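You operate a simulated robot arm through the tools that you are given. There is no shell and no other tool.

The job below is to be done with a simulated robot arm. You get a single attempt, and the scene is never put back.

JOB
Wipe the three gritty pieces and thread them on the right upright tube.
Fine: rub each clean on the yellow cloth beside them before it goes on; steel nut first, then purple ring, then yellow tapered ring, narrow end up. Leave the finished set alone.
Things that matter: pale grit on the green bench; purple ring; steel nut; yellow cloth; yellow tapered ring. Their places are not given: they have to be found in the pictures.

It is judged by the outcome, as a careful person would: the job done as asked, and still so three seconds after it is handed in. It fails if anything else is knocked over, pushed out of place, dropped, spilled or broken. Flat cloth is picked up by pressing the open fingertips on it (5 to 10 N) and closing them slowly along it; thin cloth reads only 2 to 8 mm in the jaws.

ROBOT AND FRAMES
A 7-joint arm with a two-finger parallel gripper, fixed in place. Base frame: the origin is at the foot of the arm, x ahead of it, y to its left, z up. Lengths are in mm, angles in rad, forces in N, time in s.
Its first joint turns from -2.897 to 2.897 rad. Payload 3.43 kg.
The TCP is the grasp point between the finger pads, 34 mm short of the fingertips. In the tool frame z runs along the fingers and y along their closing line. Largest opening 128 mm; finger width 24, thickness 12; the body of the gripper, 48 by 130 mm, starts 96 mm behind the TCP.
Orientation is that of the tool frame in the base frame, as [roll, pitch, yaw] about the fixed x, y, z axes, in that order (R = Rz(yaw) Ry(pitch) Rx(roll)). With the fingers straight down and closing along the base's y, the tool's x points along the base's -x, its y along +y and its z along -z.

CONTROLS
- The arm moves only by the tool step_arm. Its argument "rows" is a list of rows, each a list of 7 numbers: the turn, a rotation vector about the base's x, y, z in units of 45 degrees (1.0 is 45 degrees), then the shift along the base's x, y, z in units of 150 mm (1.0 is 150 mm), then the gripper command, from -1 (shut) to 1 (fully open), values between in proportion. In form: [[wx, wy, wz, x, y, z, hand], ...]. A call has 1 to 20 rows; each row is the pose to reach, as a shift and turn from the pose commanded when the call began. A call with a number of a shift or a turn outside -1 to 1 is refused whole. Rows are played at 5 a second. More than 50 mm and 0.15 rad between two rows, or a gripper value outside its range, and nothing of the call is played. Where a pose cannot be reached the arm comes as near as it can. A force on the tool above 40 N (or 10 N above the force at the start of the call, whichever is more), or a blocked arm, ends the call early, and 0.2 s more pass. Each finger travels about 153 mm/s and halts on what it meets, pressing with about 30 N; the grip force reading is that of the motor and also rises with nothing between the fingers. The clock runs only during rows and for 0.2 s after the last one: add rows that repeat a pose to give the fingers time. The reply holds the time, the measured pose of the TCP, the force on the tool along the base axes, the opening and the grip force, in the units named above and with some noise, with the torque about the TCP (base axes, N m) and any sound that the robot's microphone picked up.
- Cameras (640 x 400 px; columns grow to the right, rows downward): "scene" is fixed at [50.8, 647, 1458.6]; the picture's right is [-0.59, -0.81, 0.00], its down [-0.33, 0.24, -0.91] and it looks along [0.74, -0.54, -0.41] (base axes); focal length 368 px, centre (320, 200). "wrist" rides on the gripper at [76, -11, -160] in the tool frame; the picture's right is [0.15, 0.99, 0.00], its down [-0.88, 0.13, -0.46] and it looks along [-0.45, 0.07, 0.89] (tool axes); focal length 234 px, centre (320, 200).
- get_image(camera): a new picture of that camera. No time passes.
- locate(camera, pixels): for up to 12 pixels [column, row] of the newest picture of that camera ("zoom" is the newest enlarged one), the place [x, y, z] in the base frame of the surface seen there, good to about 2 mm, but the place of the scene camera against the robot may be out by one fixed shift of up to 25 mm in any direction. No time passes.
- enlarge(camera, box): a new picture of the part [left, top, right, bottom] of that camera's present view, enlarged. No time passes.
- job_done(): hands the job in; it is judged then, once.

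Open the gripper and draw the arm clear of the work before you hand the job in, unless the task says otherwise.

The tools are called after ">>>" by a JSON object that holds its "name" and its "arguments". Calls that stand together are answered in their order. step_arm: Moves the arm, as the interface text tells. Its arguments: {"type":"object","properties":{"rows":{"type":"array","items":{"type":"array","items":{"type":"number"}}}},"required":["rows"]} The other tools are called the same way: get_image (camera) takes a picture; locate (camera, pixels) gives the place of the surface under pixels of a picture; enlarge (camera, box) takes an enlarged picture of a part of a camera's view; job_done () hands the job in.

At the start:

```text
time: 0.0
tool_pos: [515.4, 223.9, 1159.5]
orientation: [3.141, -0.001, 3.14]
contact_force: [0.2, -0.4, -0.3]
ft_torque: [0.0, -0.04, 0.02]
grip_width: 128.0
grasp_force: 0.1
```

scene: 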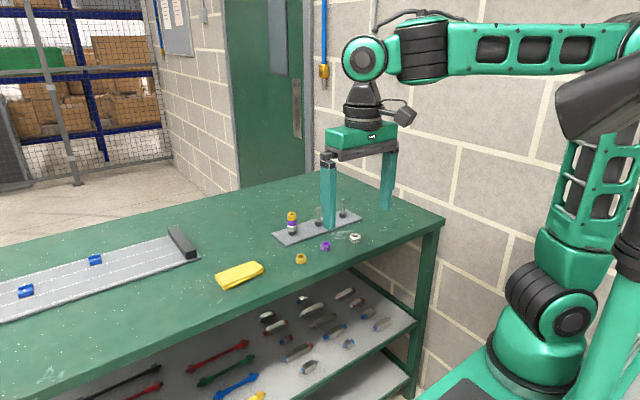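
wrist: 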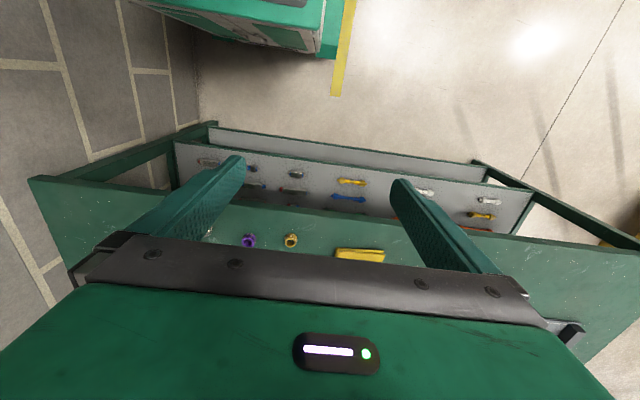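

The scene shows the plate with tubes near (318,225), pieces at (301,258), (326,246), (355,238) and the cloth at (240,275). I enlarge those areas to look closer.

>>> {"name": "enlarge", "arguments": {"camera": "scene", "box": [200, 190, 400, 315]}}

>>> {"name": "enlarge", "arguments": {"camera": "scene", "box": [265, 190, 375, 270]}}

>>> {"name": "enlarge", "arguments": {"camera": "wrist", "box": [180, 190, 420, 280]}}

```text
3.20 times, centred on (300, 252) of scene
```

zoom: 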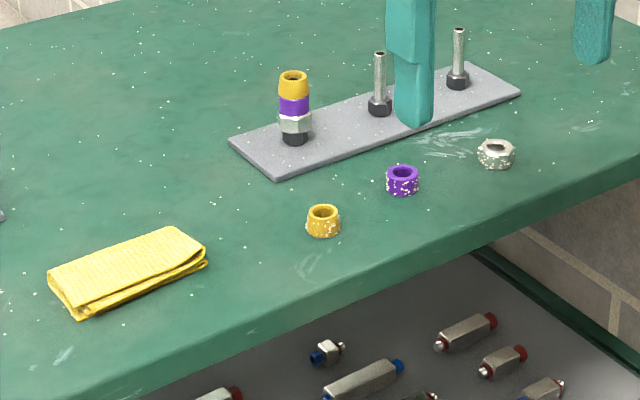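

```text
5.00 times, centred on (320, 230) of scene
```

zoom: 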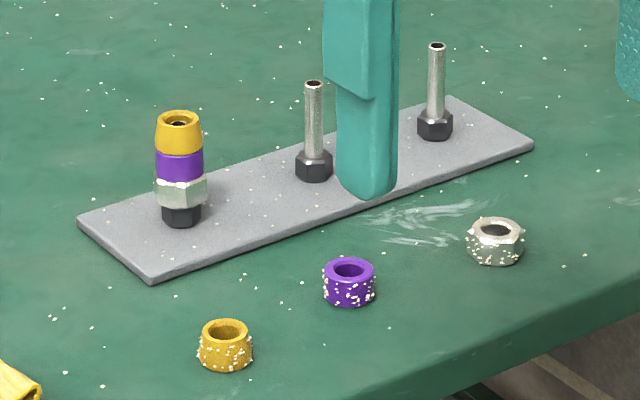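

```text
2.67 times, centred on (300, 235) of wrist
```

zoom: 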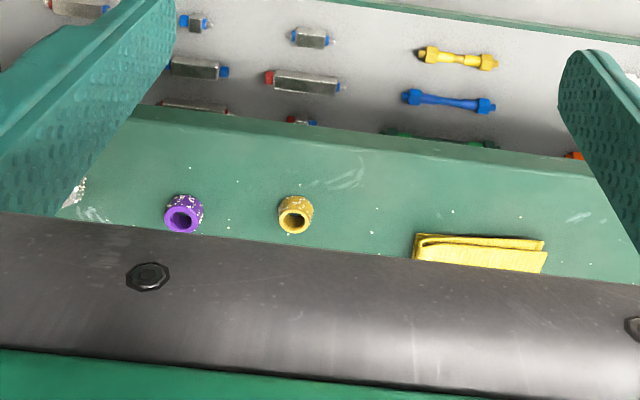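

I locate the tubes, pieces and plate in the zoom (scene camera may carry a fixed shift, which I'll calibrate with the wrist later).

>>> {"name": "locate", "arguments": {"camera": "zoom", "pixels": [[84, 210], [120, 213], [182, 213]]}}

>>> {"name": "enlarge", "arguments": {"camera": "scene", "box": [265, 190, 375, 270]}}

```text
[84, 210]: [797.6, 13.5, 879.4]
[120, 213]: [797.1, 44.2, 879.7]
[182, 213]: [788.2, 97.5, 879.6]
```

```text
5.00 times, centred on (320, 230) of scene
```

zoom: 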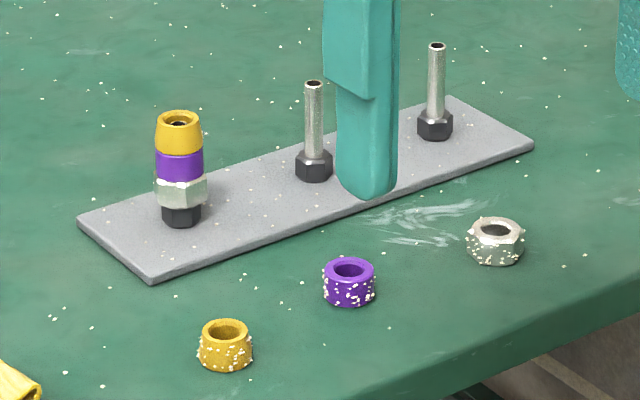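

The newest zoom is now the scene one; I locate the tube tops (314,84), (437,46), finished set (180,120), ring tops and the plate corners.

>>> {"name": "locate", "arguments": {"camera": "zoom", "pixels": [[314, 82], [437, 45], [180, 140], [349, 262], [349, 298], [495, 222], [496, 258], [225, 325], [225, 360], [150, 278], [530, 148], [82, 222]]}}

>>> {"name": "locate", "arguments": {"camera": "scene", "pixels": [[216, 276], [256, 264], [222, 287], [260, 272], [240, 272], [302, 225], [350, 212], [440, 215]]}}

>>> {"name": "locate", "arguments": {"camera": "wrist", "pixels": [[249, 245], [249, 236], [291, 244], [290, 234], [340, 252], [360, 256], [383, 252], [209, 231], [340, 258], [378, 261]]}}

```text
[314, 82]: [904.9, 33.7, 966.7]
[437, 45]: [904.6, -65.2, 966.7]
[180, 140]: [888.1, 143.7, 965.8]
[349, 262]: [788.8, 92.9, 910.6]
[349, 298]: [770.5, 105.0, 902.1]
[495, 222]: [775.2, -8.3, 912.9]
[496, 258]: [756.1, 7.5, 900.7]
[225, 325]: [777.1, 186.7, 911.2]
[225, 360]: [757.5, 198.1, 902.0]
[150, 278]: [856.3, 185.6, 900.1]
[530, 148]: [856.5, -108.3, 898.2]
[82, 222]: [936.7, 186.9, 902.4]
```

```text
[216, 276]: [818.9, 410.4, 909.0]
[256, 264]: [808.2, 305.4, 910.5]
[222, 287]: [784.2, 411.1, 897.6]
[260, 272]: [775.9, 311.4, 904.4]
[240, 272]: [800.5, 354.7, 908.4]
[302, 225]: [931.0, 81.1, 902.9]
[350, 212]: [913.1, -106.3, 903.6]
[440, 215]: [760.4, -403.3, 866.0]
```

```text
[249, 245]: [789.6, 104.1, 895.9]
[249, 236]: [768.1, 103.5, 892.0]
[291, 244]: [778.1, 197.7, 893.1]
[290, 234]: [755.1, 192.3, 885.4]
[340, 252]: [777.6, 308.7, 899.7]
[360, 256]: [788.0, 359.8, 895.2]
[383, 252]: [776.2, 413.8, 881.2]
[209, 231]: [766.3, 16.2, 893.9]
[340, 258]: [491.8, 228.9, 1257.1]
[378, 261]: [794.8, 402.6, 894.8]
```

The wrist locate puts the bench at z≈880 and the scene readings look ~15–17 mm higher, so I'll trust the wrist. I move the arm forward at a safe height to view the pieces with the wrist camera.

>>> {"name": "step_arm", "arguments": {"rows": [[0, 0, 0, 0.22, -0.1, -0.05, 1], [0, 0, 0, 0.43, -0.2, -0.1, 1], [0, 0, 0, 0.65, -0.3, -0.15, 1], [0, 0, 0, 0.85, -0.41, -0.2, 1], [0, 0, 0, 0.85, -0.41, -0.2, 1]]}}

>>> {"name": "step_arm", "arguments": {"rows": [[0, 0, 0, 0.22, -0.1, -0.05, 1], [0, 0, 0, 0.43, -0.2, -0.1, 1], [0, 0, 0, 0.65, -0.3, -0.15, 1], [0, 0, 0, 0.85, -0.41, -0.2, 1], [0, 0, 0, 0.85, -0.41, -0.2, 1]]}}

>>> {"name": "get_image", "arguments": {"camera": "wrist"}}

>>> {"name": "get_image", "arguments": {"camera": "scene"}}

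```text
time: 1.2
tool_pos: [628.0, 161.0, 1137.6]
orientation: [3.139, 0.012, -3.141]
contact_force: [-0.3, 0.2, -0.2]
ft_torque: [0.03, -0.02, 0.02]
grip_width: 127.9
grasp_force: 0.1
```

```text
time: 2.4
tool_pos: [754.9, 99.5, 1106.7]
orientation: [3.14, 0.01, -3.142]
contact_force: [0.1, -0.1, -0.8]
ft_torque: [-0.02, 0.0, 0.0]
grip_width: 128.1
grasp_force: 0.1
```

```text
taken
```

wrist: 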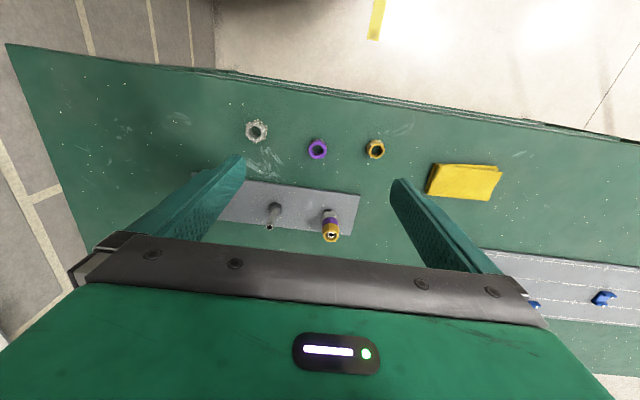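

```text
taken
```

scene: 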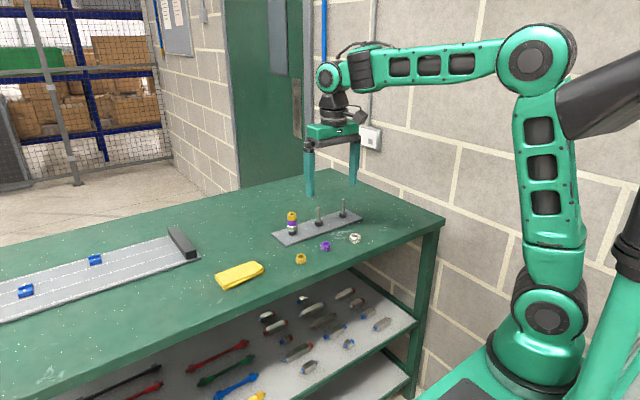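

The wrist view shows nut (257,131), purple ring (318,149), yellow ring (376,149), cloth (463,182), tubes (275,210) and finished set (330,222). I enlarge and locate these.

>>> {"name": "enlarge", "arguments": {"camera": "wrist", "box": [220, 100, 400, 212]}}

>>> {"name": "locate", "arguments": {"camera": "wrist", "pixels": [[433, 165], [500, 168], [427, 193], [490, 199], [462, 182], [361, 196], [351, 234], [268, 227], [331, 233], [300, 140], [350, 170], [220, 221]]}}

```text
3.56 times, centred on (310, 156) of wrist
```

zoom: 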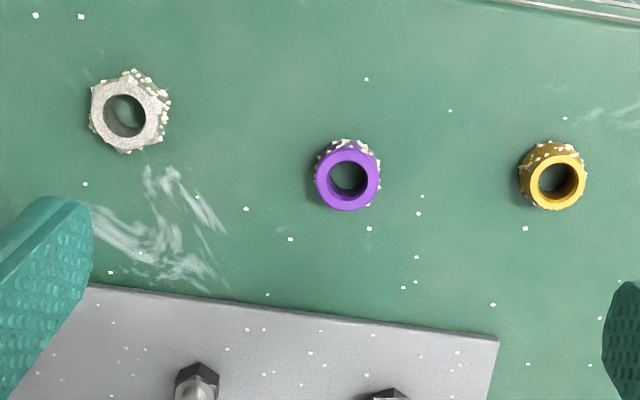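

```text
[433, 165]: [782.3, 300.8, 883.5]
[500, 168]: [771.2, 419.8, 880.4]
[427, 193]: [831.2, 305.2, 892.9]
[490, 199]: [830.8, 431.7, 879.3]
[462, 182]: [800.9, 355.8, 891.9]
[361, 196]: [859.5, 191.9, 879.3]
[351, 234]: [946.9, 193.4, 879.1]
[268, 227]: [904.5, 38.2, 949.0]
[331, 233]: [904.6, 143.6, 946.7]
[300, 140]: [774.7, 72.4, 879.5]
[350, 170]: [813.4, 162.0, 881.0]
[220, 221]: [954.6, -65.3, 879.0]
```

The yellow ring's top face (~60 px) is narrower than its lower body (~68 px), so it already stands narrow end up. I locate piece tops and bores in this zoom.

>>> {"name": "locate", "arguments": {"camera": "zoom", "pixels": [[97, 115], [153, 115], [125, 91], [125, 143], [320, 180], [376, 180], [347, 205], [347, 150], [531, 180], [580, 180], [557, 205], [560, 153]]}}

>>> {"name": "locate", "arguments": {"camera": "zoom", "pixels": [[125, 120], [347, 182], [557, 182], [197, 372], [200, 392], [388, 394], [250, 330], [60, 320], [450, 350]]}}

```text
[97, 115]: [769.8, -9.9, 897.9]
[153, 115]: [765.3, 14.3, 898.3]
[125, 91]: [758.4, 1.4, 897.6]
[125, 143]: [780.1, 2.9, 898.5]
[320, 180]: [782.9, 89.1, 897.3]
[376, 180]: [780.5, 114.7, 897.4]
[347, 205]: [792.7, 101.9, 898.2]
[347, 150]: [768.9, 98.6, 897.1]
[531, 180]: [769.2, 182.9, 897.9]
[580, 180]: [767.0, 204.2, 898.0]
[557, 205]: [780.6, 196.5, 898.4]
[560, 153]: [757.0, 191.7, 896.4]
```

```text
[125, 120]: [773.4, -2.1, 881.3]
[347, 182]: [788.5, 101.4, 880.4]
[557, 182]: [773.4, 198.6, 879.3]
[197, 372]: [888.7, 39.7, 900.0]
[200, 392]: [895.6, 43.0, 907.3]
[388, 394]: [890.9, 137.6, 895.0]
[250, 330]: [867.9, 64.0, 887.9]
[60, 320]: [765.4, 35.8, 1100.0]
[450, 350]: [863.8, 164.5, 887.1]
```

Piece tops are at z≈898 (18 mm tall), nut near (768,2), purple near (781,102), yellow near (769,194), cloth about x 780–832, y 300–425, top z≈892. I settle the arm above the nut for a closer view.

>>> {"name": "step_arm", "arguments": {"rows": [[0, 0, 0, 0, -0.2, -0.1, 1], [0, 0, 0, 0, -0.4, -0.25, 1], [0, 0, 0, 0, -0.6, -0.4, 1], [0, 0, 0, 0, -0.653, -0.6, 1], [0, 0, 0, 0, -0.653, -0.6, 1], [0, 0, 0, 0, -0.653, -0.6, 1], [0, 0, 0, 0, -0.653, -0.6, 1]]}}

>>> {"name": "get_image", "arguments": {"camera": "wrist"}}

>>> {"name": "enlarge", "arguments": {"camera": "wrist", "box": [240, 80, 400, 180]}}

```text
time: 4.0
tool_pos: [755.7, 2.9, 1015.0]
orientation: [-3.141, 0.011, -3.141]
contact_force: [-0.3, 0.2, 0.3]
ft_torque: [-0.01, 0.0, -0.01]
grip_width: 127.8
grasp_force: 0.0
```

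```text
taken
```

wrist: 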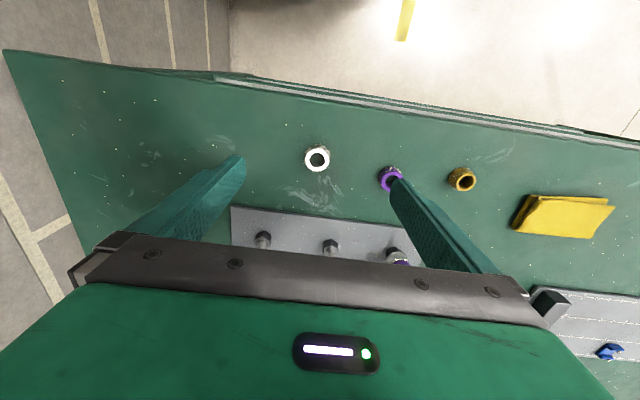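

```text
4.00 times, centred on (320, 130) of wrist
```

zoom: 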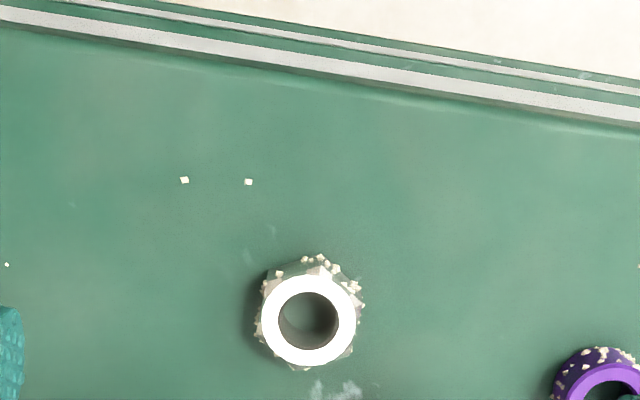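

The arm settled at x=755.7 (about 15 mm short of the commanded x), so I'll steer by measured pose. I locate the nut's top edges around (307,318) in the zoom.

>>> {"name": "locate", "arguments": {"camera": "zoom", "pixels": [[264, 318], [351, 318], [307, 280], [307, 360], [307, 318], [283, 290], [335, 348], [281, 345], [338, 290], [275, 270], [345, 275], [300, 400]]}}

>>> {"name": "enlarge", "arguments": {"camera": "wrist", "box": [290, 135, 346, 180]}}

>>> {"name": "enlarge", "arguments": {"camera": "scene", "box": [335, 225, 375, 250]}}

```text
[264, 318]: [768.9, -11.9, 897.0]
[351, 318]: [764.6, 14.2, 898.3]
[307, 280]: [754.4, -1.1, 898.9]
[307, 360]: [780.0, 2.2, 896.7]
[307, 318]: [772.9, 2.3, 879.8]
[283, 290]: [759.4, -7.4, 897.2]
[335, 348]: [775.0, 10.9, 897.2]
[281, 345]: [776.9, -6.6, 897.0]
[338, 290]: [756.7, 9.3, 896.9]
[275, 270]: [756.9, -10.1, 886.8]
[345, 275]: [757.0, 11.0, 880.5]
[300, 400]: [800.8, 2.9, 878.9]
```

```text
8.89 times, centred on (318, 158) of wrist
```

zoom: 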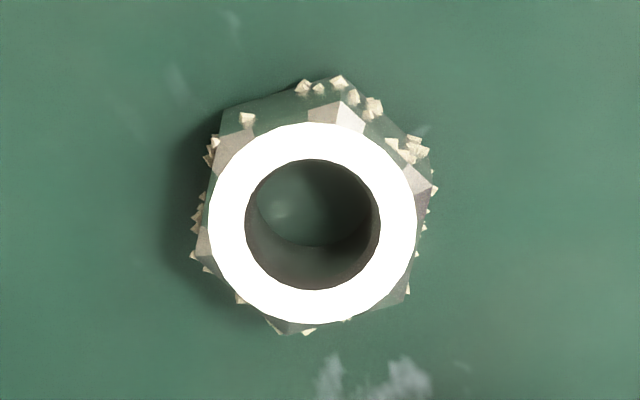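

```text
16.00 times, centred on (355, 238) of scene
```

zoom: 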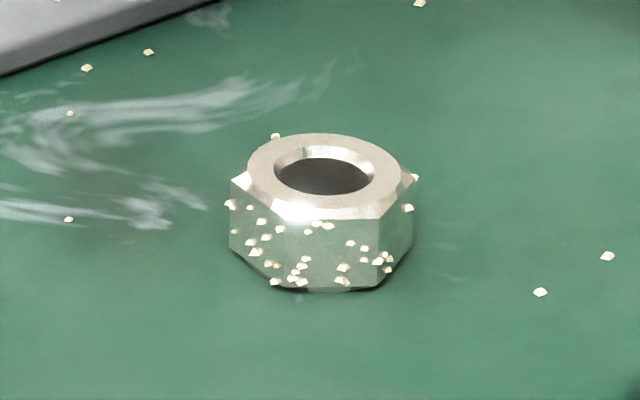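

The wrist picture also shows all three tubes at (263,238), (330,245) and the finished set at (397,257). I enlarge there to measure the right tube.

>>> {"name": "enlarge", "arguments": {"camera": "wrist", "box": [228, 200, 428, 270]}}

>>> {"name": "locate", "arguments": {"camera": "wrist", "pixels": [[263, 236], [263, 240], [262, 244], [330, 242], [331, 248], [331, 252], [396, 250], [399, 262]]}}

```text
3.20 times, centred on (328, 235) of wrist
```

zoom: 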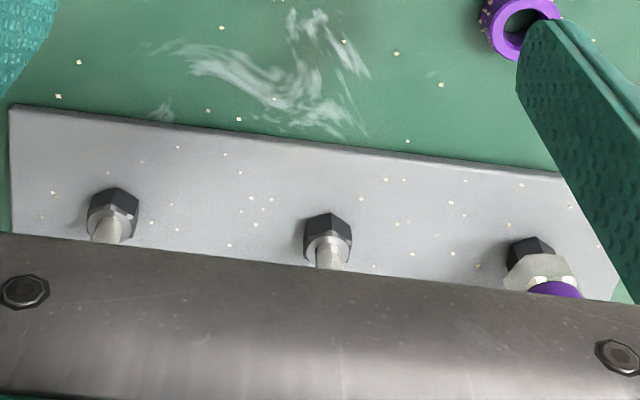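

```text
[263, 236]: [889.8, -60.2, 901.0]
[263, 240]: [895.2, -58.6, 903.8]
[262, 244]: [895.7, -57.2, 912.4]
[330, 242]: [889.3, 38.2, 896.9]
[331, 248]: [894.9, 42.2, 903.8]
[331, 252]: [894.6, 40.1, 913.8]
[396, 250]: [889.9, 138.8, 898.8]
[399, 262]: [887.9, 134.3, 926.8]
```

The right tube shows its front at about x=895, y=-58. I move the empty gripper above it to measure its centre accurately before grasping.

>>> {"name": "step_arm", "arguments": {"rows": [[0, 0, 0, 0.2, -0.1, 0.08, 1], [0, 0, 0, 0.4, -0.2, 0.16, 1], [0, 0, 0, 0.6, -0.3, 0.24, 1], [0, 0, 0, 0.8, -0.4, 0.3, 1], [0, 0, 0, 0.8, -0.4, 0.3, 1], [0, 0, 0, 0.8, -0.4, 0.3, 1]]}}

>>> {"name": "get_image", "arguments": {"camera": "wrist"}}

>>> {"name": "enlarge", "arguments": {"camera": "wrist", "box": [250, 90, 410, 190]}}

```text
time: 5.4
tool_pos: [875.5, -54.8, 1059.3]
orientation: [-3.141, 0.011, 3.141]
contact_force: [0.3, 0.0, -0.8]
ft_torque: [0.02, -0.01, -0.02]
grip_width: 127.8
grasp_force: 0.1
```

```text
taken
```

wrist: 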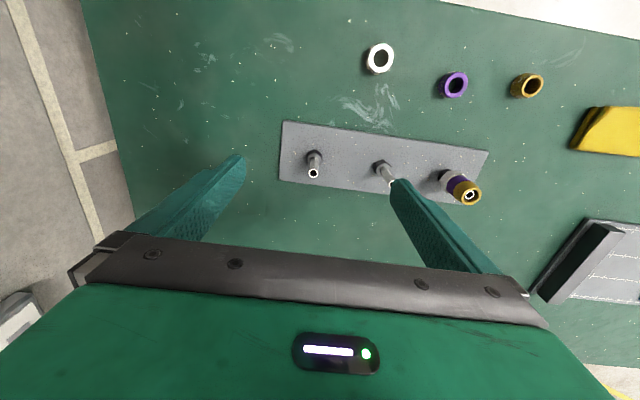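

```text
4.00 times, centred on (330, 140) of wrist
```

zoom: 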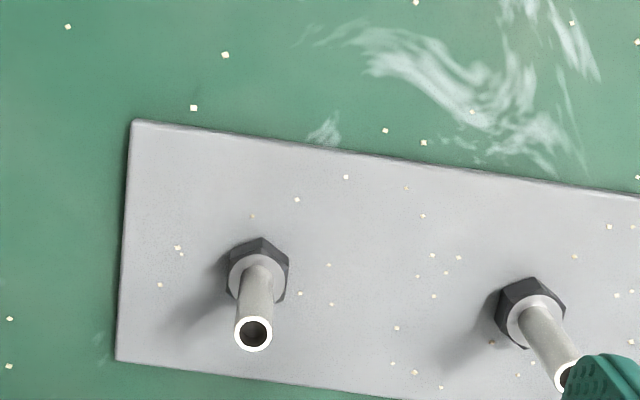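

>>> {"name": "locate", "arguments": {"camera": "zoom", "pixels": [[238, 334], [269, 334], [253, 318], [253, 349], [246, 322], [262, 345], [238, 262], [258, 270], [275, 270], [230, 285], [283, 290], [245, 300]]}}

>>> {"name": "enlarge", "arguments": {"camera": "wrist", "box": [293, 140, 341, 190]}}

```text
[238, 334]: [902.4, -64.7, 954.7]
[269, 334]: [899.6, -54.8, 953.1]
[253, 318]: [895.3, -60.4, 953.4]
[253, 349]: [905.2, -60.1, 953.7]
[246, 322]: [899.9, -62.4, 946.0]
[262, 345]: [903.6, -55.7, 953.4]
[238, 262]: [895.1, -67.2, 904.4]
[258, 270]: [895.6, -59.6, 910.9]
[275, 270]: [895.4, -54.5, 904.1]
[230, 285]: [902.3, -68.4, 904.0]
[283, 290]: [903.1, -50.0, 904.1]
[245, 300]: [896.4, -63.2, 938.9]
```

```text
8.00 times, centred on (317, 165) of wrist
```

zoom: 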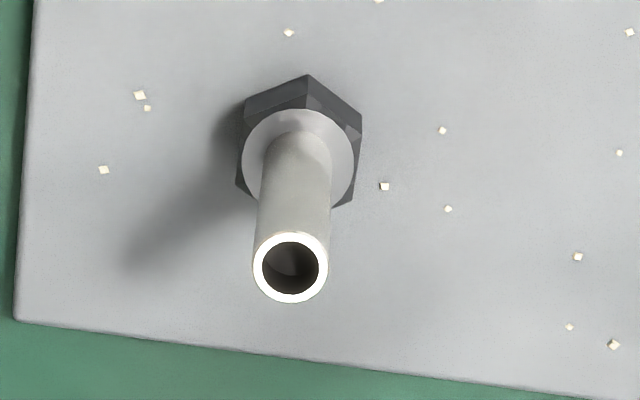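

The right tube's top centre is at about (900.3, -60, 953.5), ~10.5 mm across, with the collar top at z≈904. Now I go back above the nut, turn the jaws about -5° to match its flats, and narrow the opening.

>>> {"name": "step_arm", "arguments": {"rows": [[0, 0, -0.03, -0.2, 0.1, 0, 0.5], [0, 0, -0.06, -0.4, 0.2, 0, 0], [0, 0, -0.09, -0.6, 0.3, -0.1, 0], [0, 0, -0.11, -0.72, 0.375, -0.25, 0], [0, 0, -0.11, -0.72, 0.375, -0.5, 0], [0, 0, -0.11, -0.72, 0.375, -0.6, 0], [0, 0, -0.11, -0.72, 0.375, -0.6, 0], [0, 0, -0.11, -0.72, 0.375, -0.6, 0]]}}

>>> {"name": "enlarge", "arguments": {"camera": "wrist", "box": [240, 110, 400, 210]}}

```text
time: 7.2
tool_pos: [767.0, -1.9, 970.5]
orientation: [3.141, 0.011, 3.055]
contact_force: [-0.3, 0.5, 0.3]
ft_torque: [0.01, 0.0, -0.02]
grip_width: 64.0
grasp_force: 0.1
```

```text
4.00 times, centred on (320, 160) of wrist
```

zoom: 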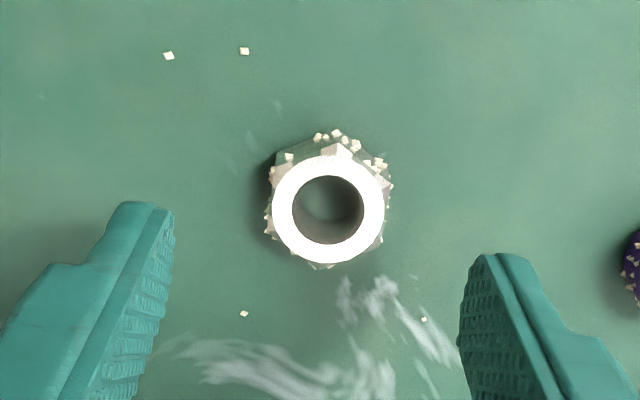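

Nut appears centred at about (328,208) in the zoom, jaws on both sides. I locate its top face edges again from this closer view.

>>> {"name": "locate", "arguments": {"camera": "zoom", "pixels": [[276, 210], [381, 210], [328, 162], [328, 257], [290, 175], [368, 245], [290, 245], [368, 175]]}}

```text
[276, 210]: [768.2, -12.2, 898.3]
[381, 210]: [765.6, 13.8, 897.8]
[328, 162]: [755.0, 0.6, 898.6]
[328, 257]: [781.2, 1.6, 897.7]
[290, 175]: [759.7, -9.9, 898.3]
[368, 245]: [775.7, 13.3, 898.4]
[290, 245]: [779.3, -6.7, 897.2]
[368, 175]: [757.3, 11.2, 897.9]
```

Nut centre is (767.5, 1.0). I descend so the fingertips are ~6 mm above the bench, leaving the nut's lower edge free, and check before closing.

>>> {"name": "step_arm", "arguments": {"rows": [[0, 0, 0, 0.003, 0.019, -0.15, 0], [0, 0, 0, 0.003, 0.019, -0.3, 0], [0, 0, 0, 0.003, 0.019, -0.337, 0], [0, 0, 0, 0.003, 0.019, -0.337, 0], [0, 0, 0, 0.003, 0.019, -0.337, 0]]}}

>>> {"name": "get_image", "arguments": {"camera": "wrist"}}

```text
time: 8.4
tool_pos: [766.3, 0.3, 920.6]
orientation: [-3.141, 0.013, 3.055]
contact_force: [0.6, 0.1, -0.2]
ft_torque: [0.01, 0.02, 0.0]
grip_width: 63.7
grasp_force: 0.0
```

```text
taken
```

wrist: 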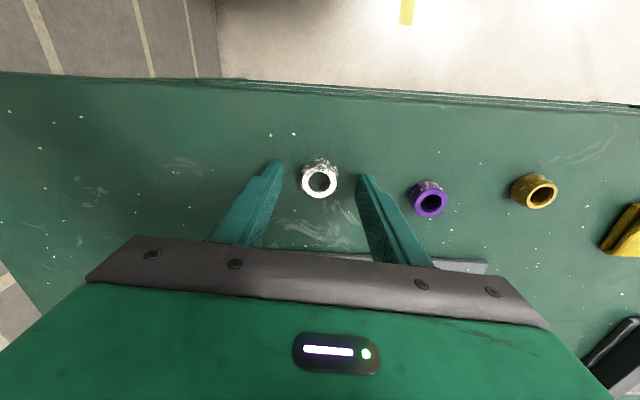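

Jaws straddle the nut centrally at (320,180). I close gently on it.

>>> {"name": "step_arm", "arguments": {"rows": [[0, 0, 0, 0, 0, 0, -0.3], [0, 0, 0, 0, 0, 0, -0.5], [0, 0, 0, 0, 0, 0, -0.58], [0, 0, 0, 0, 0, 0, -0.7], [0, 0, 0, 0, 0, 0, -1], [0, 0, 0, 0, 0, 0, -1]]}}

>>> {"name": "enlarge", "arguments": {"camera": "wrist", "box": [240, 130, 400, 230]}}

```text
time: 9.8
tool_pos: [766.3, 1.5, 919.9]
orientation: [3.14, 0.012, 3.055]
contact_force: [-0.7, 0.2, 0.9]
ft_torque: [-0.01, -0.04, -0.01]
grip_width: 29.4
grasp_force: 30.4
```

```text
4.00 times, centred on (320, 180) of wrist
```

zoom: 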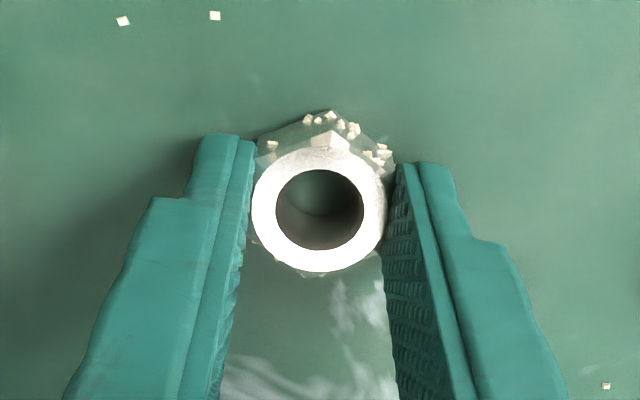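

The nut is held (29.4 mm, 30 N). I lift it straight up and carry it toward the cloth at safe height.

>>> {"name": "step_arm", "arguments": {"rows": [[0, 0, 0, 0, 0, 0.1, -1], [0, 0, 0, 0, 0, 0.3, -1], [0, 0, 0, 0, 0, 0.53, -1], [0, 0, 0, 0, 0.2, 0.6, -1], [0, 0, 0, 0, 0.45, 0.6, -1], [0, 0, 0, 0, 0.7, 0.6, -1], [0, 0, 0, 0, 0.95, 0.6, -1], [0, 0, 0, 0, 0.95, 0.6, -1]]}}

>>> {"name": "step_arm", "arguments": {"rows": [[0, 0, 0, 0, 0.25, 0, -1], [0, 0, 0, 0, 0.5, 0, -1], [0, 0, 0, 0, 0.75, 0, -1], [0, 0, 0, 0.03, 0.95, 0, -1], [0, 0, 0, 0.03, 0.95, 0, -1], [0, 0, 0, 0.03, 0.95, 0, -1]]}}

>>> {"name": "get_image", "arguments": {"camera": "wrist"}}

>>> {"name": "get_image", "arguments": {"camera": "scene"}}

```text
time: 11.6
tool_pos: [768.5, 142.6, 1010.4]
orientation: [-3.14, 0.013, 3.056]
contact_force: [0.6, 0.3, -0.3]
ft_torque: [0.0, -0.01, 0.0]
grip_width: 0.4
grasp_force: 29.8
```

```text
time: 13.0
tool_pos: [772.1, 283.8, 1009.9]
orientation: [-3.141, 0.013, 3.053]
contact_force: [-0.3, -0.4, -0.3]
ft_torque: [0.02, -0.01, 0.01]
grip_width: 0.2
grasp_force: 30.1
```

```text
taken
```

wrist: 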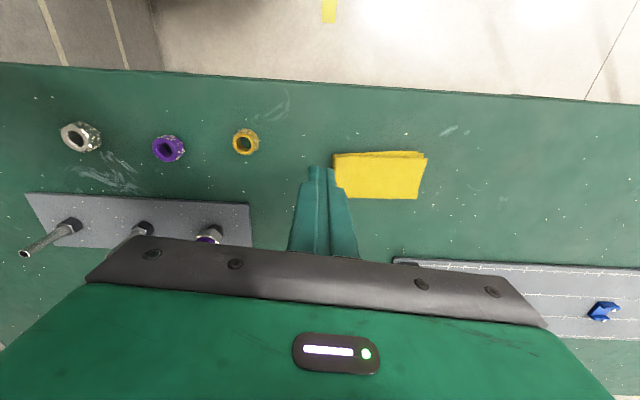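

```text
taken
```

scene: 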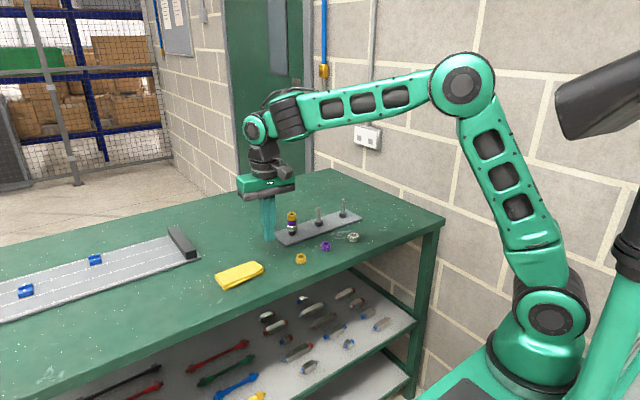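

The opening reads 0.4 mm: the nut slipped out and is still on the bench at (80,137). I look closely at where and how it sits now.

>>> {"name": "enlarge", "arguments": {"camera": "wrist", "box": [40, 105, 120, 165]}}

>>> {"name": "locate", "arguments": {"camera": "wrist", "pixels": [[62, 136], [90, 138], [76, 125], [75, 149], [153, 148], [180, 149], [237, 141], [256, 141]]}}

>>> {"name": "enlarge", "arguments": {"camera": "scene", "box": [285, 205, 385, 268]}}

```text
6.67 times, centred on (80, 135) of wrist
```

zoom: 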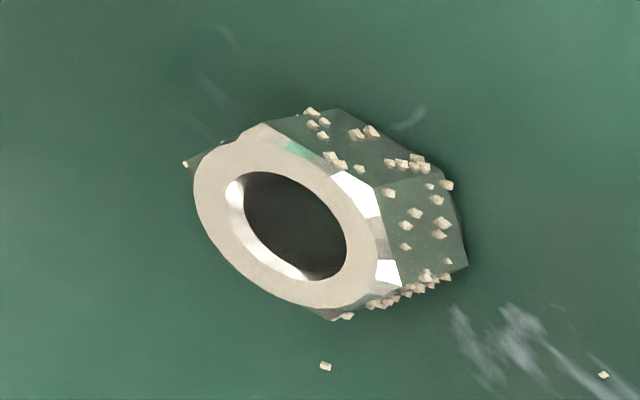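

```text
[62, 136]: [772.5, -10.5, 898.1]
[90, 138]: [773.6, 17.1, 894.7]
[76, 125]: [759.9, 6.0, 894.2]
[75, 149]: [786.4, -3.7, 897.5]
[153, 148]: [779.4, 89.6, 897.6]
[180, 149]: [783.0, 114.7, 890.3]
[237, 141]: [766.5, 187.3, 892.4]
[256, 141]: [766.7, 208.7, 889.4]
```

```text
6.35 times, centred on (335, 236) of scene
```

zoom: 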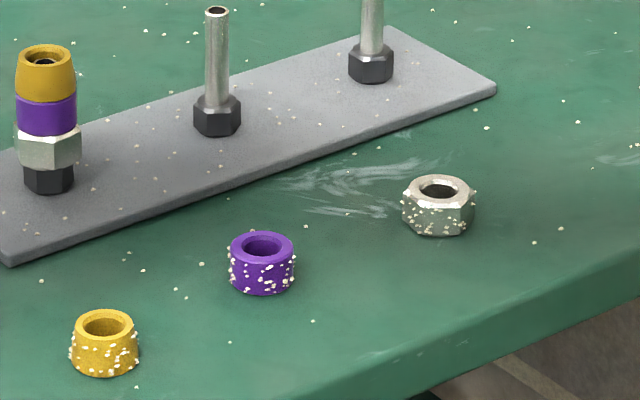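

The nut is still upright, just shifted to about (773,2), so my grip at the very fingertips was too shallow. While here I measure the cloth, then I'll go back for a deeper grip.

>>> {"name": "enlarge", "arguments": {"camera": "wrist", "box": [300, 130, 450, 224]}}

>>> {"name": "locate", "arguments": {"camera": "zoom", "pixels": [[148, 100], [535, 95], [180, 260], [495, 285], [330, 120], [330, 190], [330, 260], [250, 180], [430, 180], [500, 110], [200, 130], [330, 325]]}}

```text
4.26 times, centred on (375, 177) of wrist
```

zoom: 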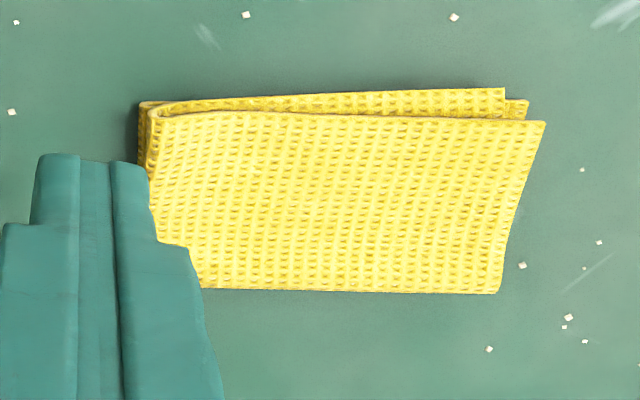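

```text
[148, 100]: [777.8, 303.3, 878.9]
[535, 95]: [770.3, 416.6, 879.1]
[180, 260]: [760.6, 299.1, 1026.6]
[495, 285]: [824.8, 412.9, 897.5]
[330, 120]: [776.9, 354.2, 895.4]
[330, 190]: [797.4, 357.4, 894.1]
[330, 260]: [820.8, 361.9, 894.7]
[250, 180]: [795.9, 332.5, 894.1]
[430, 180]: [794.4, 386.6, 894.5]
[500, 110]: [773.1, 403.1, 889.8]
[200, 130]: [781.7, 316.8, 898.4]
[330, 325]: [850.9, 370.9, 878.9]
```

The cloth top is z≈894.5, spanning x 776–828, y 303–415. I return above the nut with jaws at half opening.

>>> {"name": "step_arm", "arguments": {"rows": [[0, 0, 0, 0, -0.25, 0, -1], [0, 0, 0, 0, -0.5, 0, -0.5], [0, 0, 0, 0, -0.75, 0, 0], [0, 0, 0, 0, -0.95, 0, 0], [0, 0, 0, 0, -0.95, 0, 0]]}}

>>> {"name": "step_arm", "arguments": {"rows": [[0, 0, 0, 0, -0.25, 0, 0], [0, 0, 0, 0, -0.5, 0, 0], [0, 0, 0, 0, -0.75, -0.1, 0], [0, 0, 0, 0, -0.92, -0.26, 0], [0, 0, 0, 0, -0.92, -0.26, 0], [0, 0, 0, 0, -0.92, -0.26, 0]]}}

>>> {"name": "get_image", "arguments": {"camera": "wrist"}}

>>> {"name": "enlarge", "arguments": {"camera": "wrist", "box": [272, 130, 368, 190]}}

```text
time: 14.2
tool_pos: [770.2, 143.7, 1009.6]
orientation: [3.141, 0.011, 3.054]
contact_force: [-0.3, 0.4, 0.4]
ft_torque: [0.0, -0.01, -0.02]
grip_width: 64.1
grasp_force: 0.0
```

```text
time: 15.6
tool_pos: [772.1, 5.9, 969.2]
orientation: [-3.14, 0.013, 3.056]
contact_force: [-1.4, 0.2, -0.4]
ft_torque: [-0.01, 0.0, 0.01]
grip_width: 64.2
grasp_force: 0.1
```

```text
taken
```

wrist: 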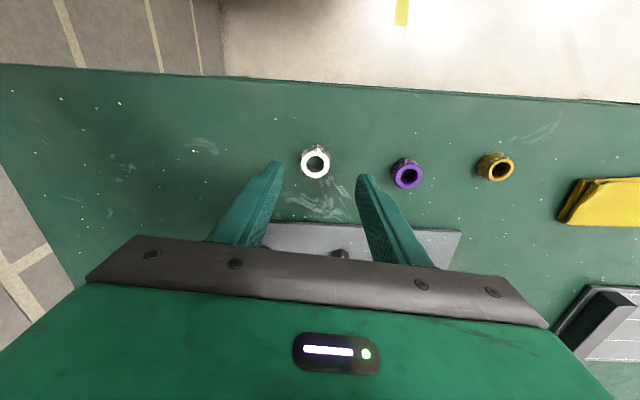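

```text
6.67 times, centred on (320, 160) of wrist
```

zoom: 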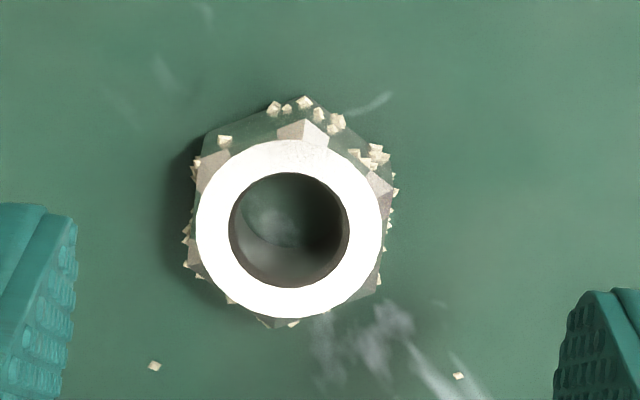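

The nut's flats are now square to the jaws. I locate its top rim in this zoom for centring.

>>> {"name": "locate", "arguments": {"camera": "zoom", "pixels": [[205, 230], [375, 230], [289, 148], [289, 310], [230, 170], [350, 290], [230, 290], [350, 172], [100, 200], [500, 200]]}}

```text
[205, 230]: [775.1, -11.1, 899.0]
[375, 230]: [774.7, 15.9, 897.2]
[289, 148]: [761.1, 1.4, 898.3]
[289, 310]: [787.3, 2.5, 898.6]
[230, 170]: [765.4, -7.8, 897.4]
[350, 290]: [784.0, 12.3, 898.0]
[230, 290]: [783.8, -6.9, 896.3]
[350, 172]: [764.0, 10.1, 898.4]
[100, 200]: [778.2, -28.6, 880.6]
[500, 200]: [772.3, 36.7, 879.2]
```

Nut centre is (774.5, 2). I descend deeper this time (tips ~2 mm above bench) and close.

>>> {"name": "step_arm", "arguments": {"rows": [[0, 0, 0, 0.016, -0.026, -0.15, 0], [0, 0, 0, 0.016, -0.026, -0.28, 0], [0, 0, 0, 0.016, -0.026, -0.35, 0], [0, 0, 0, 0.016, -0.026, -0.355, 0], [0, 0, 0, 0.016, -0.026, -0.355, 0]]}}

>>> {"name": "step_arm", "arguments": {"rows": [[0, 0, 0, 0, 0, 0, -0.3], [0, 0, 0, 0, 0, 0, -0.5], [0, 0, 0, 0, 0, 0, -0.58], [0, 0, 0, 0, 0, 0, -0.7], [0, 0, 0, 0, 0, 0, -1], [0, 0, 0, 0, 0, 0, -1], [0, 0, 0, 0, 0, 0, -1]]}}

>>> {"name": "enlarge", "arguments": {"camera": "wrist", "box": [272, 145, 368, 205]}}

>>> {"name": "enlarge", "arguments": {"camera": "scene", "box": [325, 205, 389, 245]}}

```text
time: 16.8
tool_pos: [774.7, 1.6, 916.9]
orientation: [3.141, 0.014, 3.056]
contact_force: [-0.4, -0.2, -0.2]
ft_torque: [0.03, -0.03, 0.02]
grip_width: 64.0
grasp_force: 0.0
```

```text
time: 18.4
tool_pos: [774.6, 1.3, 917.3]
orientation: [-3.141, 0.014, 3.054]
contact_force: [-0.6, 0.6, 0.2]
ft_torque: [0.0, -0.02, -0.02]
grip_width: 29.4
grasp_force: 29.6
```

```text
6.67 times, centred on (320, 175) of wrist
```

zoom: 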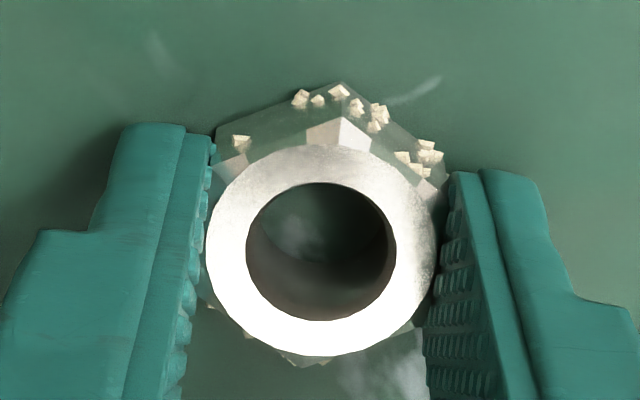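

```text
10.00 times, centred on (357, 225) of scene
```

zoom: 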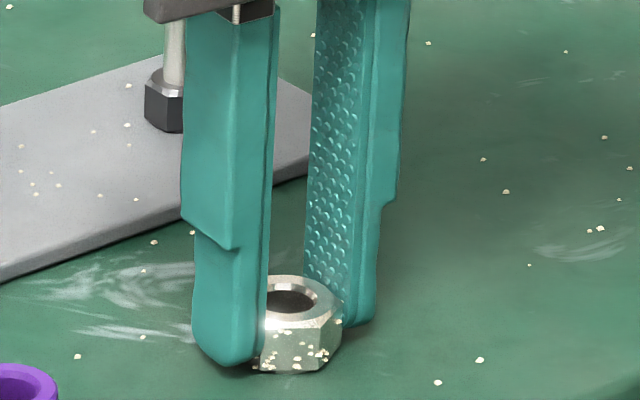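

The jaws cover most of the nut's height now (29.4 mm, 30 N). I test-lift slowly by 10 mm and check the width.

>>> {"name": "step_arm", "arguments": {"rows": [[0, 0, 0, 0, 0, 0.01, -1], [0, 0, 0, 0, 0, 0.025, -1], [0, 0, 0, 0, 0, 0.045, -1], [0, 0, 0, 0, 0, 0.07, -1], [0, 0, 0, 0, 0, 0.07, -1]]}}

>>> {"name": "enlarge", "arguments": {"camera": "scene", "box": [325, 205, 389, 245]}}

```text
time: 19.6
tool_pos: [774.4, 2.7, 927.6]
orientation: [3.141, 0.012, 3.055]
contact_force: [0.1, -0.1, -0.9]
ft_torque: [0.01, 0.01, 0.0]
grip_width: 29.1
grasp_force: 30.2
```

```text
10.00 times, centred on (357, 225) of scene
```

zoom: 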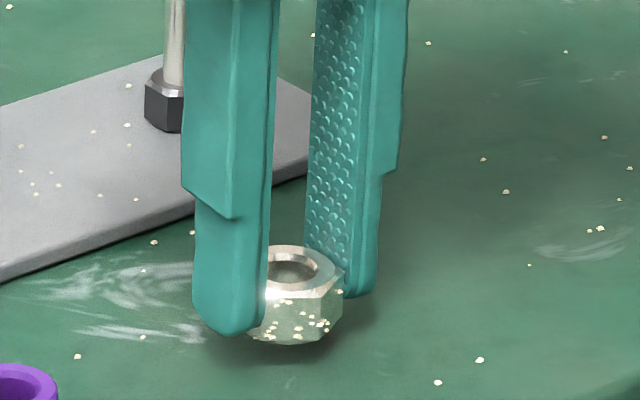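

The nut is off the bench and held. I lift further and move smoothly toward the cloth.

>>> {"name": "step_arm", "arguments": {"rows": [[0, 0, 0, 0, 0, 0.05, -1], [0, 0, 0, 0, 0, 0.15, -1], [0, 0, 0, 0, 0, 0.28, -1], [0, 0, 0, 0, 0, 0.38, -1], [0, 0, 0, 0, 0.08, 0.42, -1], [0, 0, 0, 0, 0.2, 0.42, -1], [0, 0, 0, 0, 0.36, 0.42, -1], [0, 0, 0, 0, 0.54, 0.42, -1], [0, 0, 0, 0, 0.72, 0.42, -1], [0, 0, 0, 0, 0.88, 0.42, -1], [0, 0, 0, 0, 0.98, 0.42, -1], [0, 0, 0, 0, 0.98, 0.42, -1]]}}

>>> {"name": "step_arm", "arguments": {"rows": [[0, 0, 0, 0.01, 0.08, 0, -1], [0, 0, 0, 0.03, 0.2, 0, -1], [0, 0, 0, 0.06, 0.36, 0, -1], [0, 0, 0, 0.09, 0.54, 0, -1], [0, 0, 0, 0.12, 0.72, 0, -1], [0, 0, 0, 0.15, 0.88, 0, -1], [0, 0, 0, 0.17, 0.98, 0, -1], [0, 0, 0, 0.17, 0.98, 0, -1]]}}

>>> {"name": "get_image", "arguments": {"camera": "wrist"}}

>>> {"name": "get_image", "arguments": {"camera": "scene"}}

```text
time: 22.2
tool_pos: [774.1, 149.5, 991.5]
orientation: [3.14, 0.012, 3.054]
contact_force: [0.3, -0.5, -1.4]
ft_torque: [-0.01, -0.01, -0.01]
grip_width: 29.3
grasp_force: 30.3
```

```text
time: 24.0
tool_pos: [800.3, 294.9, 991.1]
orientation: [-3.141, 0.012, 3.054]
contact_force: [-0.6, -0.2, -0.2]
ft_torque: [0.01, -0.01, 0.02]
grip_width: 29.1
grasp_force: 30.3
```

```text
taken
```

wrist: 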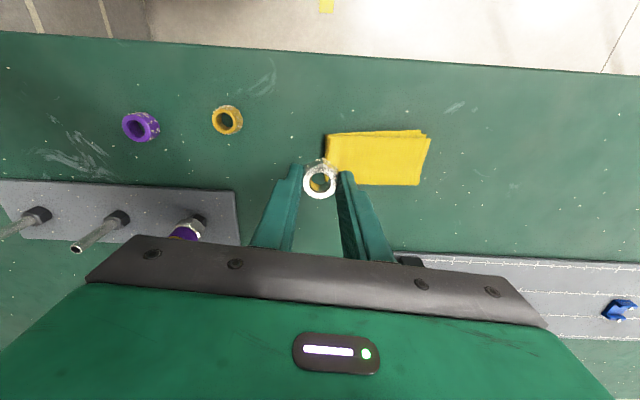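

```text
taken
```

scene: 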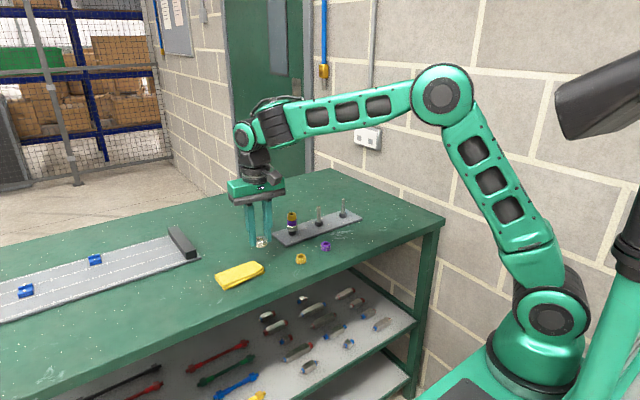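

Nut still held. I move over the cloth's middle (800, 355) and lower to ~12 mm above it.

>>> {"name": "step_arm", "arguments": {"rows": [[0, 0, 0, 0, 0.1, 0, -1], [0, 0, 0, 0, 0.25, 0, -1], [0, 0, 0, 0, 0.4, -0.05, -1], [0, 0, 0, 0, 0.42, -0.2, -1], [0, 0, 0, 0, 0.42, -0.3, -1], [0, 0, 0, 0, 0.42, -0.3, -1]]}}

>>> {"name": "enlarge", "arguments": {"camera": "wrist", "box": [240, 110, 400, 210]}}

>>> {"name": "enlarge", "arguments": {"camera": "scene", "box": [190, 235, 290, 298]}}

```text
time: 25.4
tool_pos: [800.5, 359.9, 946.4]
orientation: [-3.141, 0.012, 3.055]
contact_force: [0.2, 0.2, -0.5]
ft_torque: [-0.01, 0.03, -0.02]
grip_width: 29.1
grasp_force: 30.0
```

```text
4.00 times, centred on (320, 160) of wrist
```

zoom: 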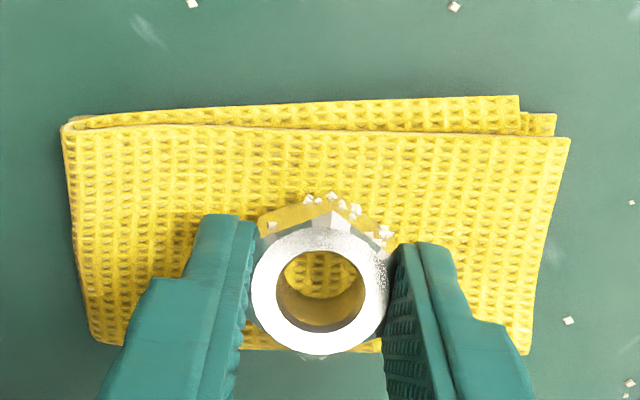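

```text
6.35 times, centred on (240, 266) of scene
```

zoom: 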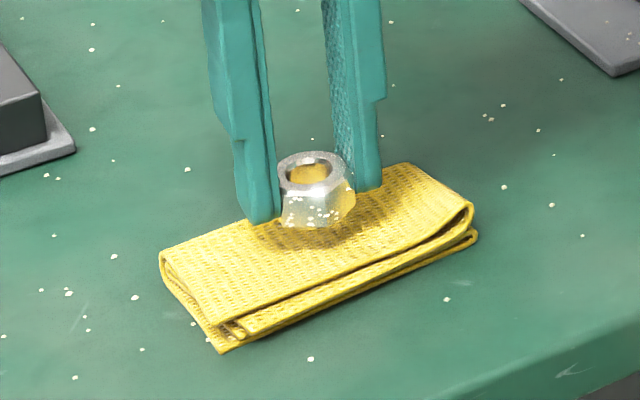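

Nut hovers over the cloth centre. I lower it gently onto the cloth and read the force.

>>> {"name": "step_arm", "arguments": {"rows": [[0, 0, 0, 0, 0, -0.04, -1], [0, 0, 0, 0, 0, -0.07, -1], [0, 0, 0, 0, 0, -0.09, -1], [0, 0, 0, 0, 0, -0.1, -1], [0, 0, 0, 0, 0, -0.1, -1]]}}

>>> {"name": "enlarge", "arguments": {"camera": "scene", "box": [190, 235, 290, 298]}}

```text
time: 26.3
tool_pos: [788.8, 359.9, 948.0]
orientation: [3.136, 0.03, 3.053]
contact_force: [1.7, -1.2, -1.3]
ft_torque: [-0.02, 0.11, 0.0]
grip_width: 29.5
grasp_force: 29.7
stopped in row 4: the force on the tool passed its limit at 43 N (the readings are from after the stop); the commanded pose is now the measured one
```

```text
6.35 times, centred on (240, 266) of scene
```

zoom: 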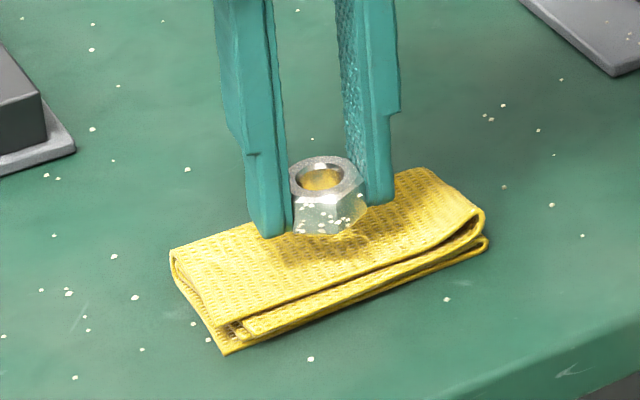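

The cloth is stiffer than expected: contact jumped to 43 N and the arm stopped and backed off to z=948. I check the nut's seat in the jaws and the grit.

>>> {"name": "enlarge", "arguments": {"camera": "wrist", "box": [272, 145, 368, 205]}}

>>> {"name": "enlarge", "arguments": {"camera": "scene", "box": [222, 250, 262, 275]}}

```text
6.67 times, centred on (320, 175) of wrist
```

zoom: 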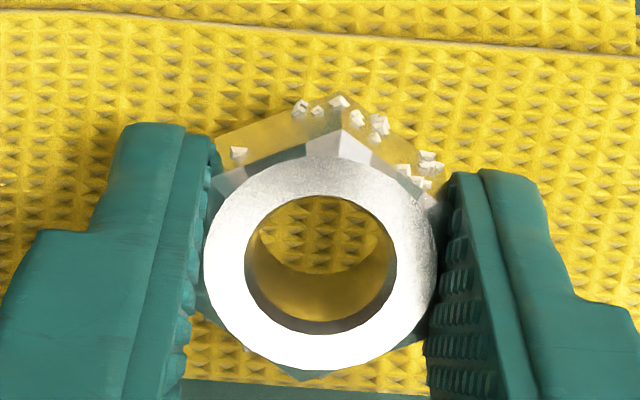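

```text
16.00 times, centred on (242, 262) of scene
```

zoom: 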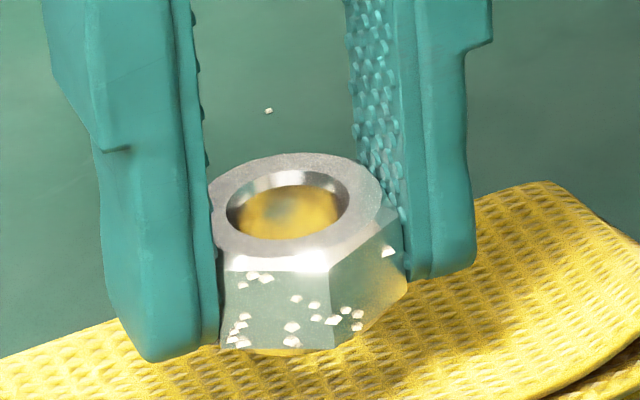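

The nut is still firmly held; contact is at about TCP z≈933 and the stack is stiff, so I approach in 1 mm steps. First to z≈936 at mid-cloth.

>>> {"name": "step_arm", "arguments": {"rows": [[0, 0, 0, 0.03, 0, -0.02, -1], [0, 0, 0, 0.053, 0, -0.05, -1], [0, 0, 0, 0.053, 0, -0.07, -1], [0, 0, 0, 0.053, 0, -0.08, -1], [0, 0, 0, 0.053, 0, -0.08, -1]]}}

>>> {"name": "step_arm", "arguments": {"rows": [[0, 0, 0, 0, 0, -0.005, -1], [0, 0, 0, 0, 0, -0.01, -1], [0, 0, 0, 0, 0, -0.01, -1]]}}

```text
time: 27.5
tool_pos: [796.9, 360.5, 938.2]
orientation: [3.132, 0.035, 3.054]
contact_force: [2.7, -0.9, 40.2]
ft_torque: [-0.44, 0.4, -0.02]
grip_width: 29.4
grasp_force: 29.3
```

```text
time: 28.0
tool_pos: [785.9, 360.5, 944.3]
orientation: [3.132, 0.048, 3.054]
contact_force: [1.1, -1.0, -1.4]
ft_torque: [-0.04, 0.1, 0.03]
grip_width: 29.4
grasp_force: 29.8
stopped in row 2: the force on the tool passed its limit at 52 N (the readings are from after the stop); the commanded pose is now the measured one
```

Force reached 40 N already at z≈938, so something is higher or the nut moved in the jaws. I look before continuing.

>>> {"name": "enlarge", "arguments": {"camera": "wrist", "box": [240, 110, 400, 210]}}

>>> {"name": "enlarge", "arguments": {"camera": "scene", "box": [210, 240, 274, 280]}}

```text
4.00 times, centred on (320, 160) of wrist
```

zoom: 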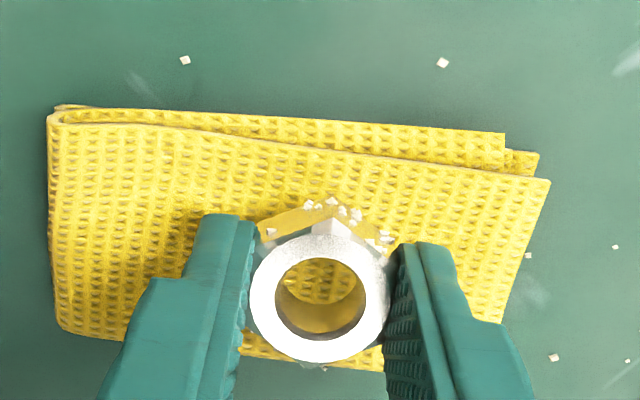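

```text
10.00 times, centred on (242, 260) of scene
```

zoom: 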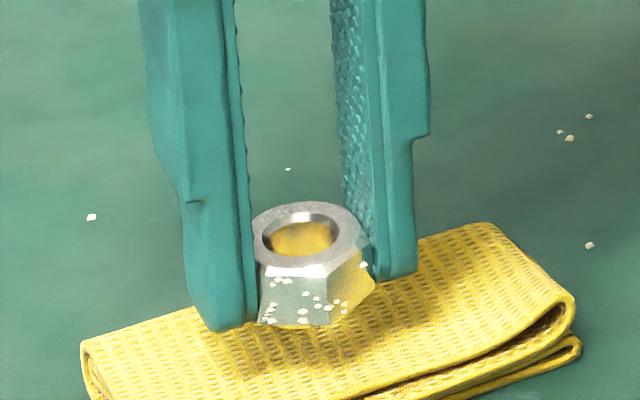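

The cloth has turned slightly under the drag. I measure the cloth top near the nut and the nut's rim height relative to the TCP.

>>> {"name": "locate", "arguments": {"camera": "wrist", "pixels": [[305, 165], [350, 160], [282, 155], [365, 165], [320, 172], [320, 200], [305, 181], [336, 184], [320, 155]]}}

>>> {"name": "enlarge", "arguments": {"camera": "wrist", "box": [272, 145, 368, 205]}}

```text
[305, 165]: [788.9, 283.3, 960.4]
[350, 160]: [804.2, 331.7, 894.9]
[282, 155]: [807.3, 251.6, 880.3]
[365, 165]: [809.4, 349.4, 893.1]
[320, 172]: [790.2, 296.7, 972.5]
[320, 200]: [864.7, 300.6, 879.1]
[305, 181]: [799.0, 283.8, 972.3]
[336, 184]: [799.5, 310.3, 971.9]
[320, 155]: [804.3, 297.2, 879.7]
```

```text
6.67 times, centred on (320, 175) of wrist
```

zoom: 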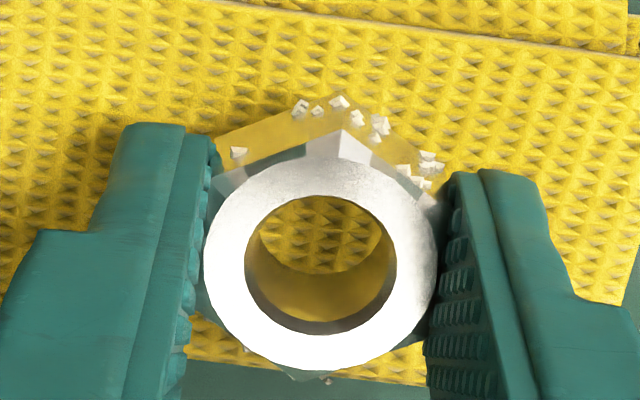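

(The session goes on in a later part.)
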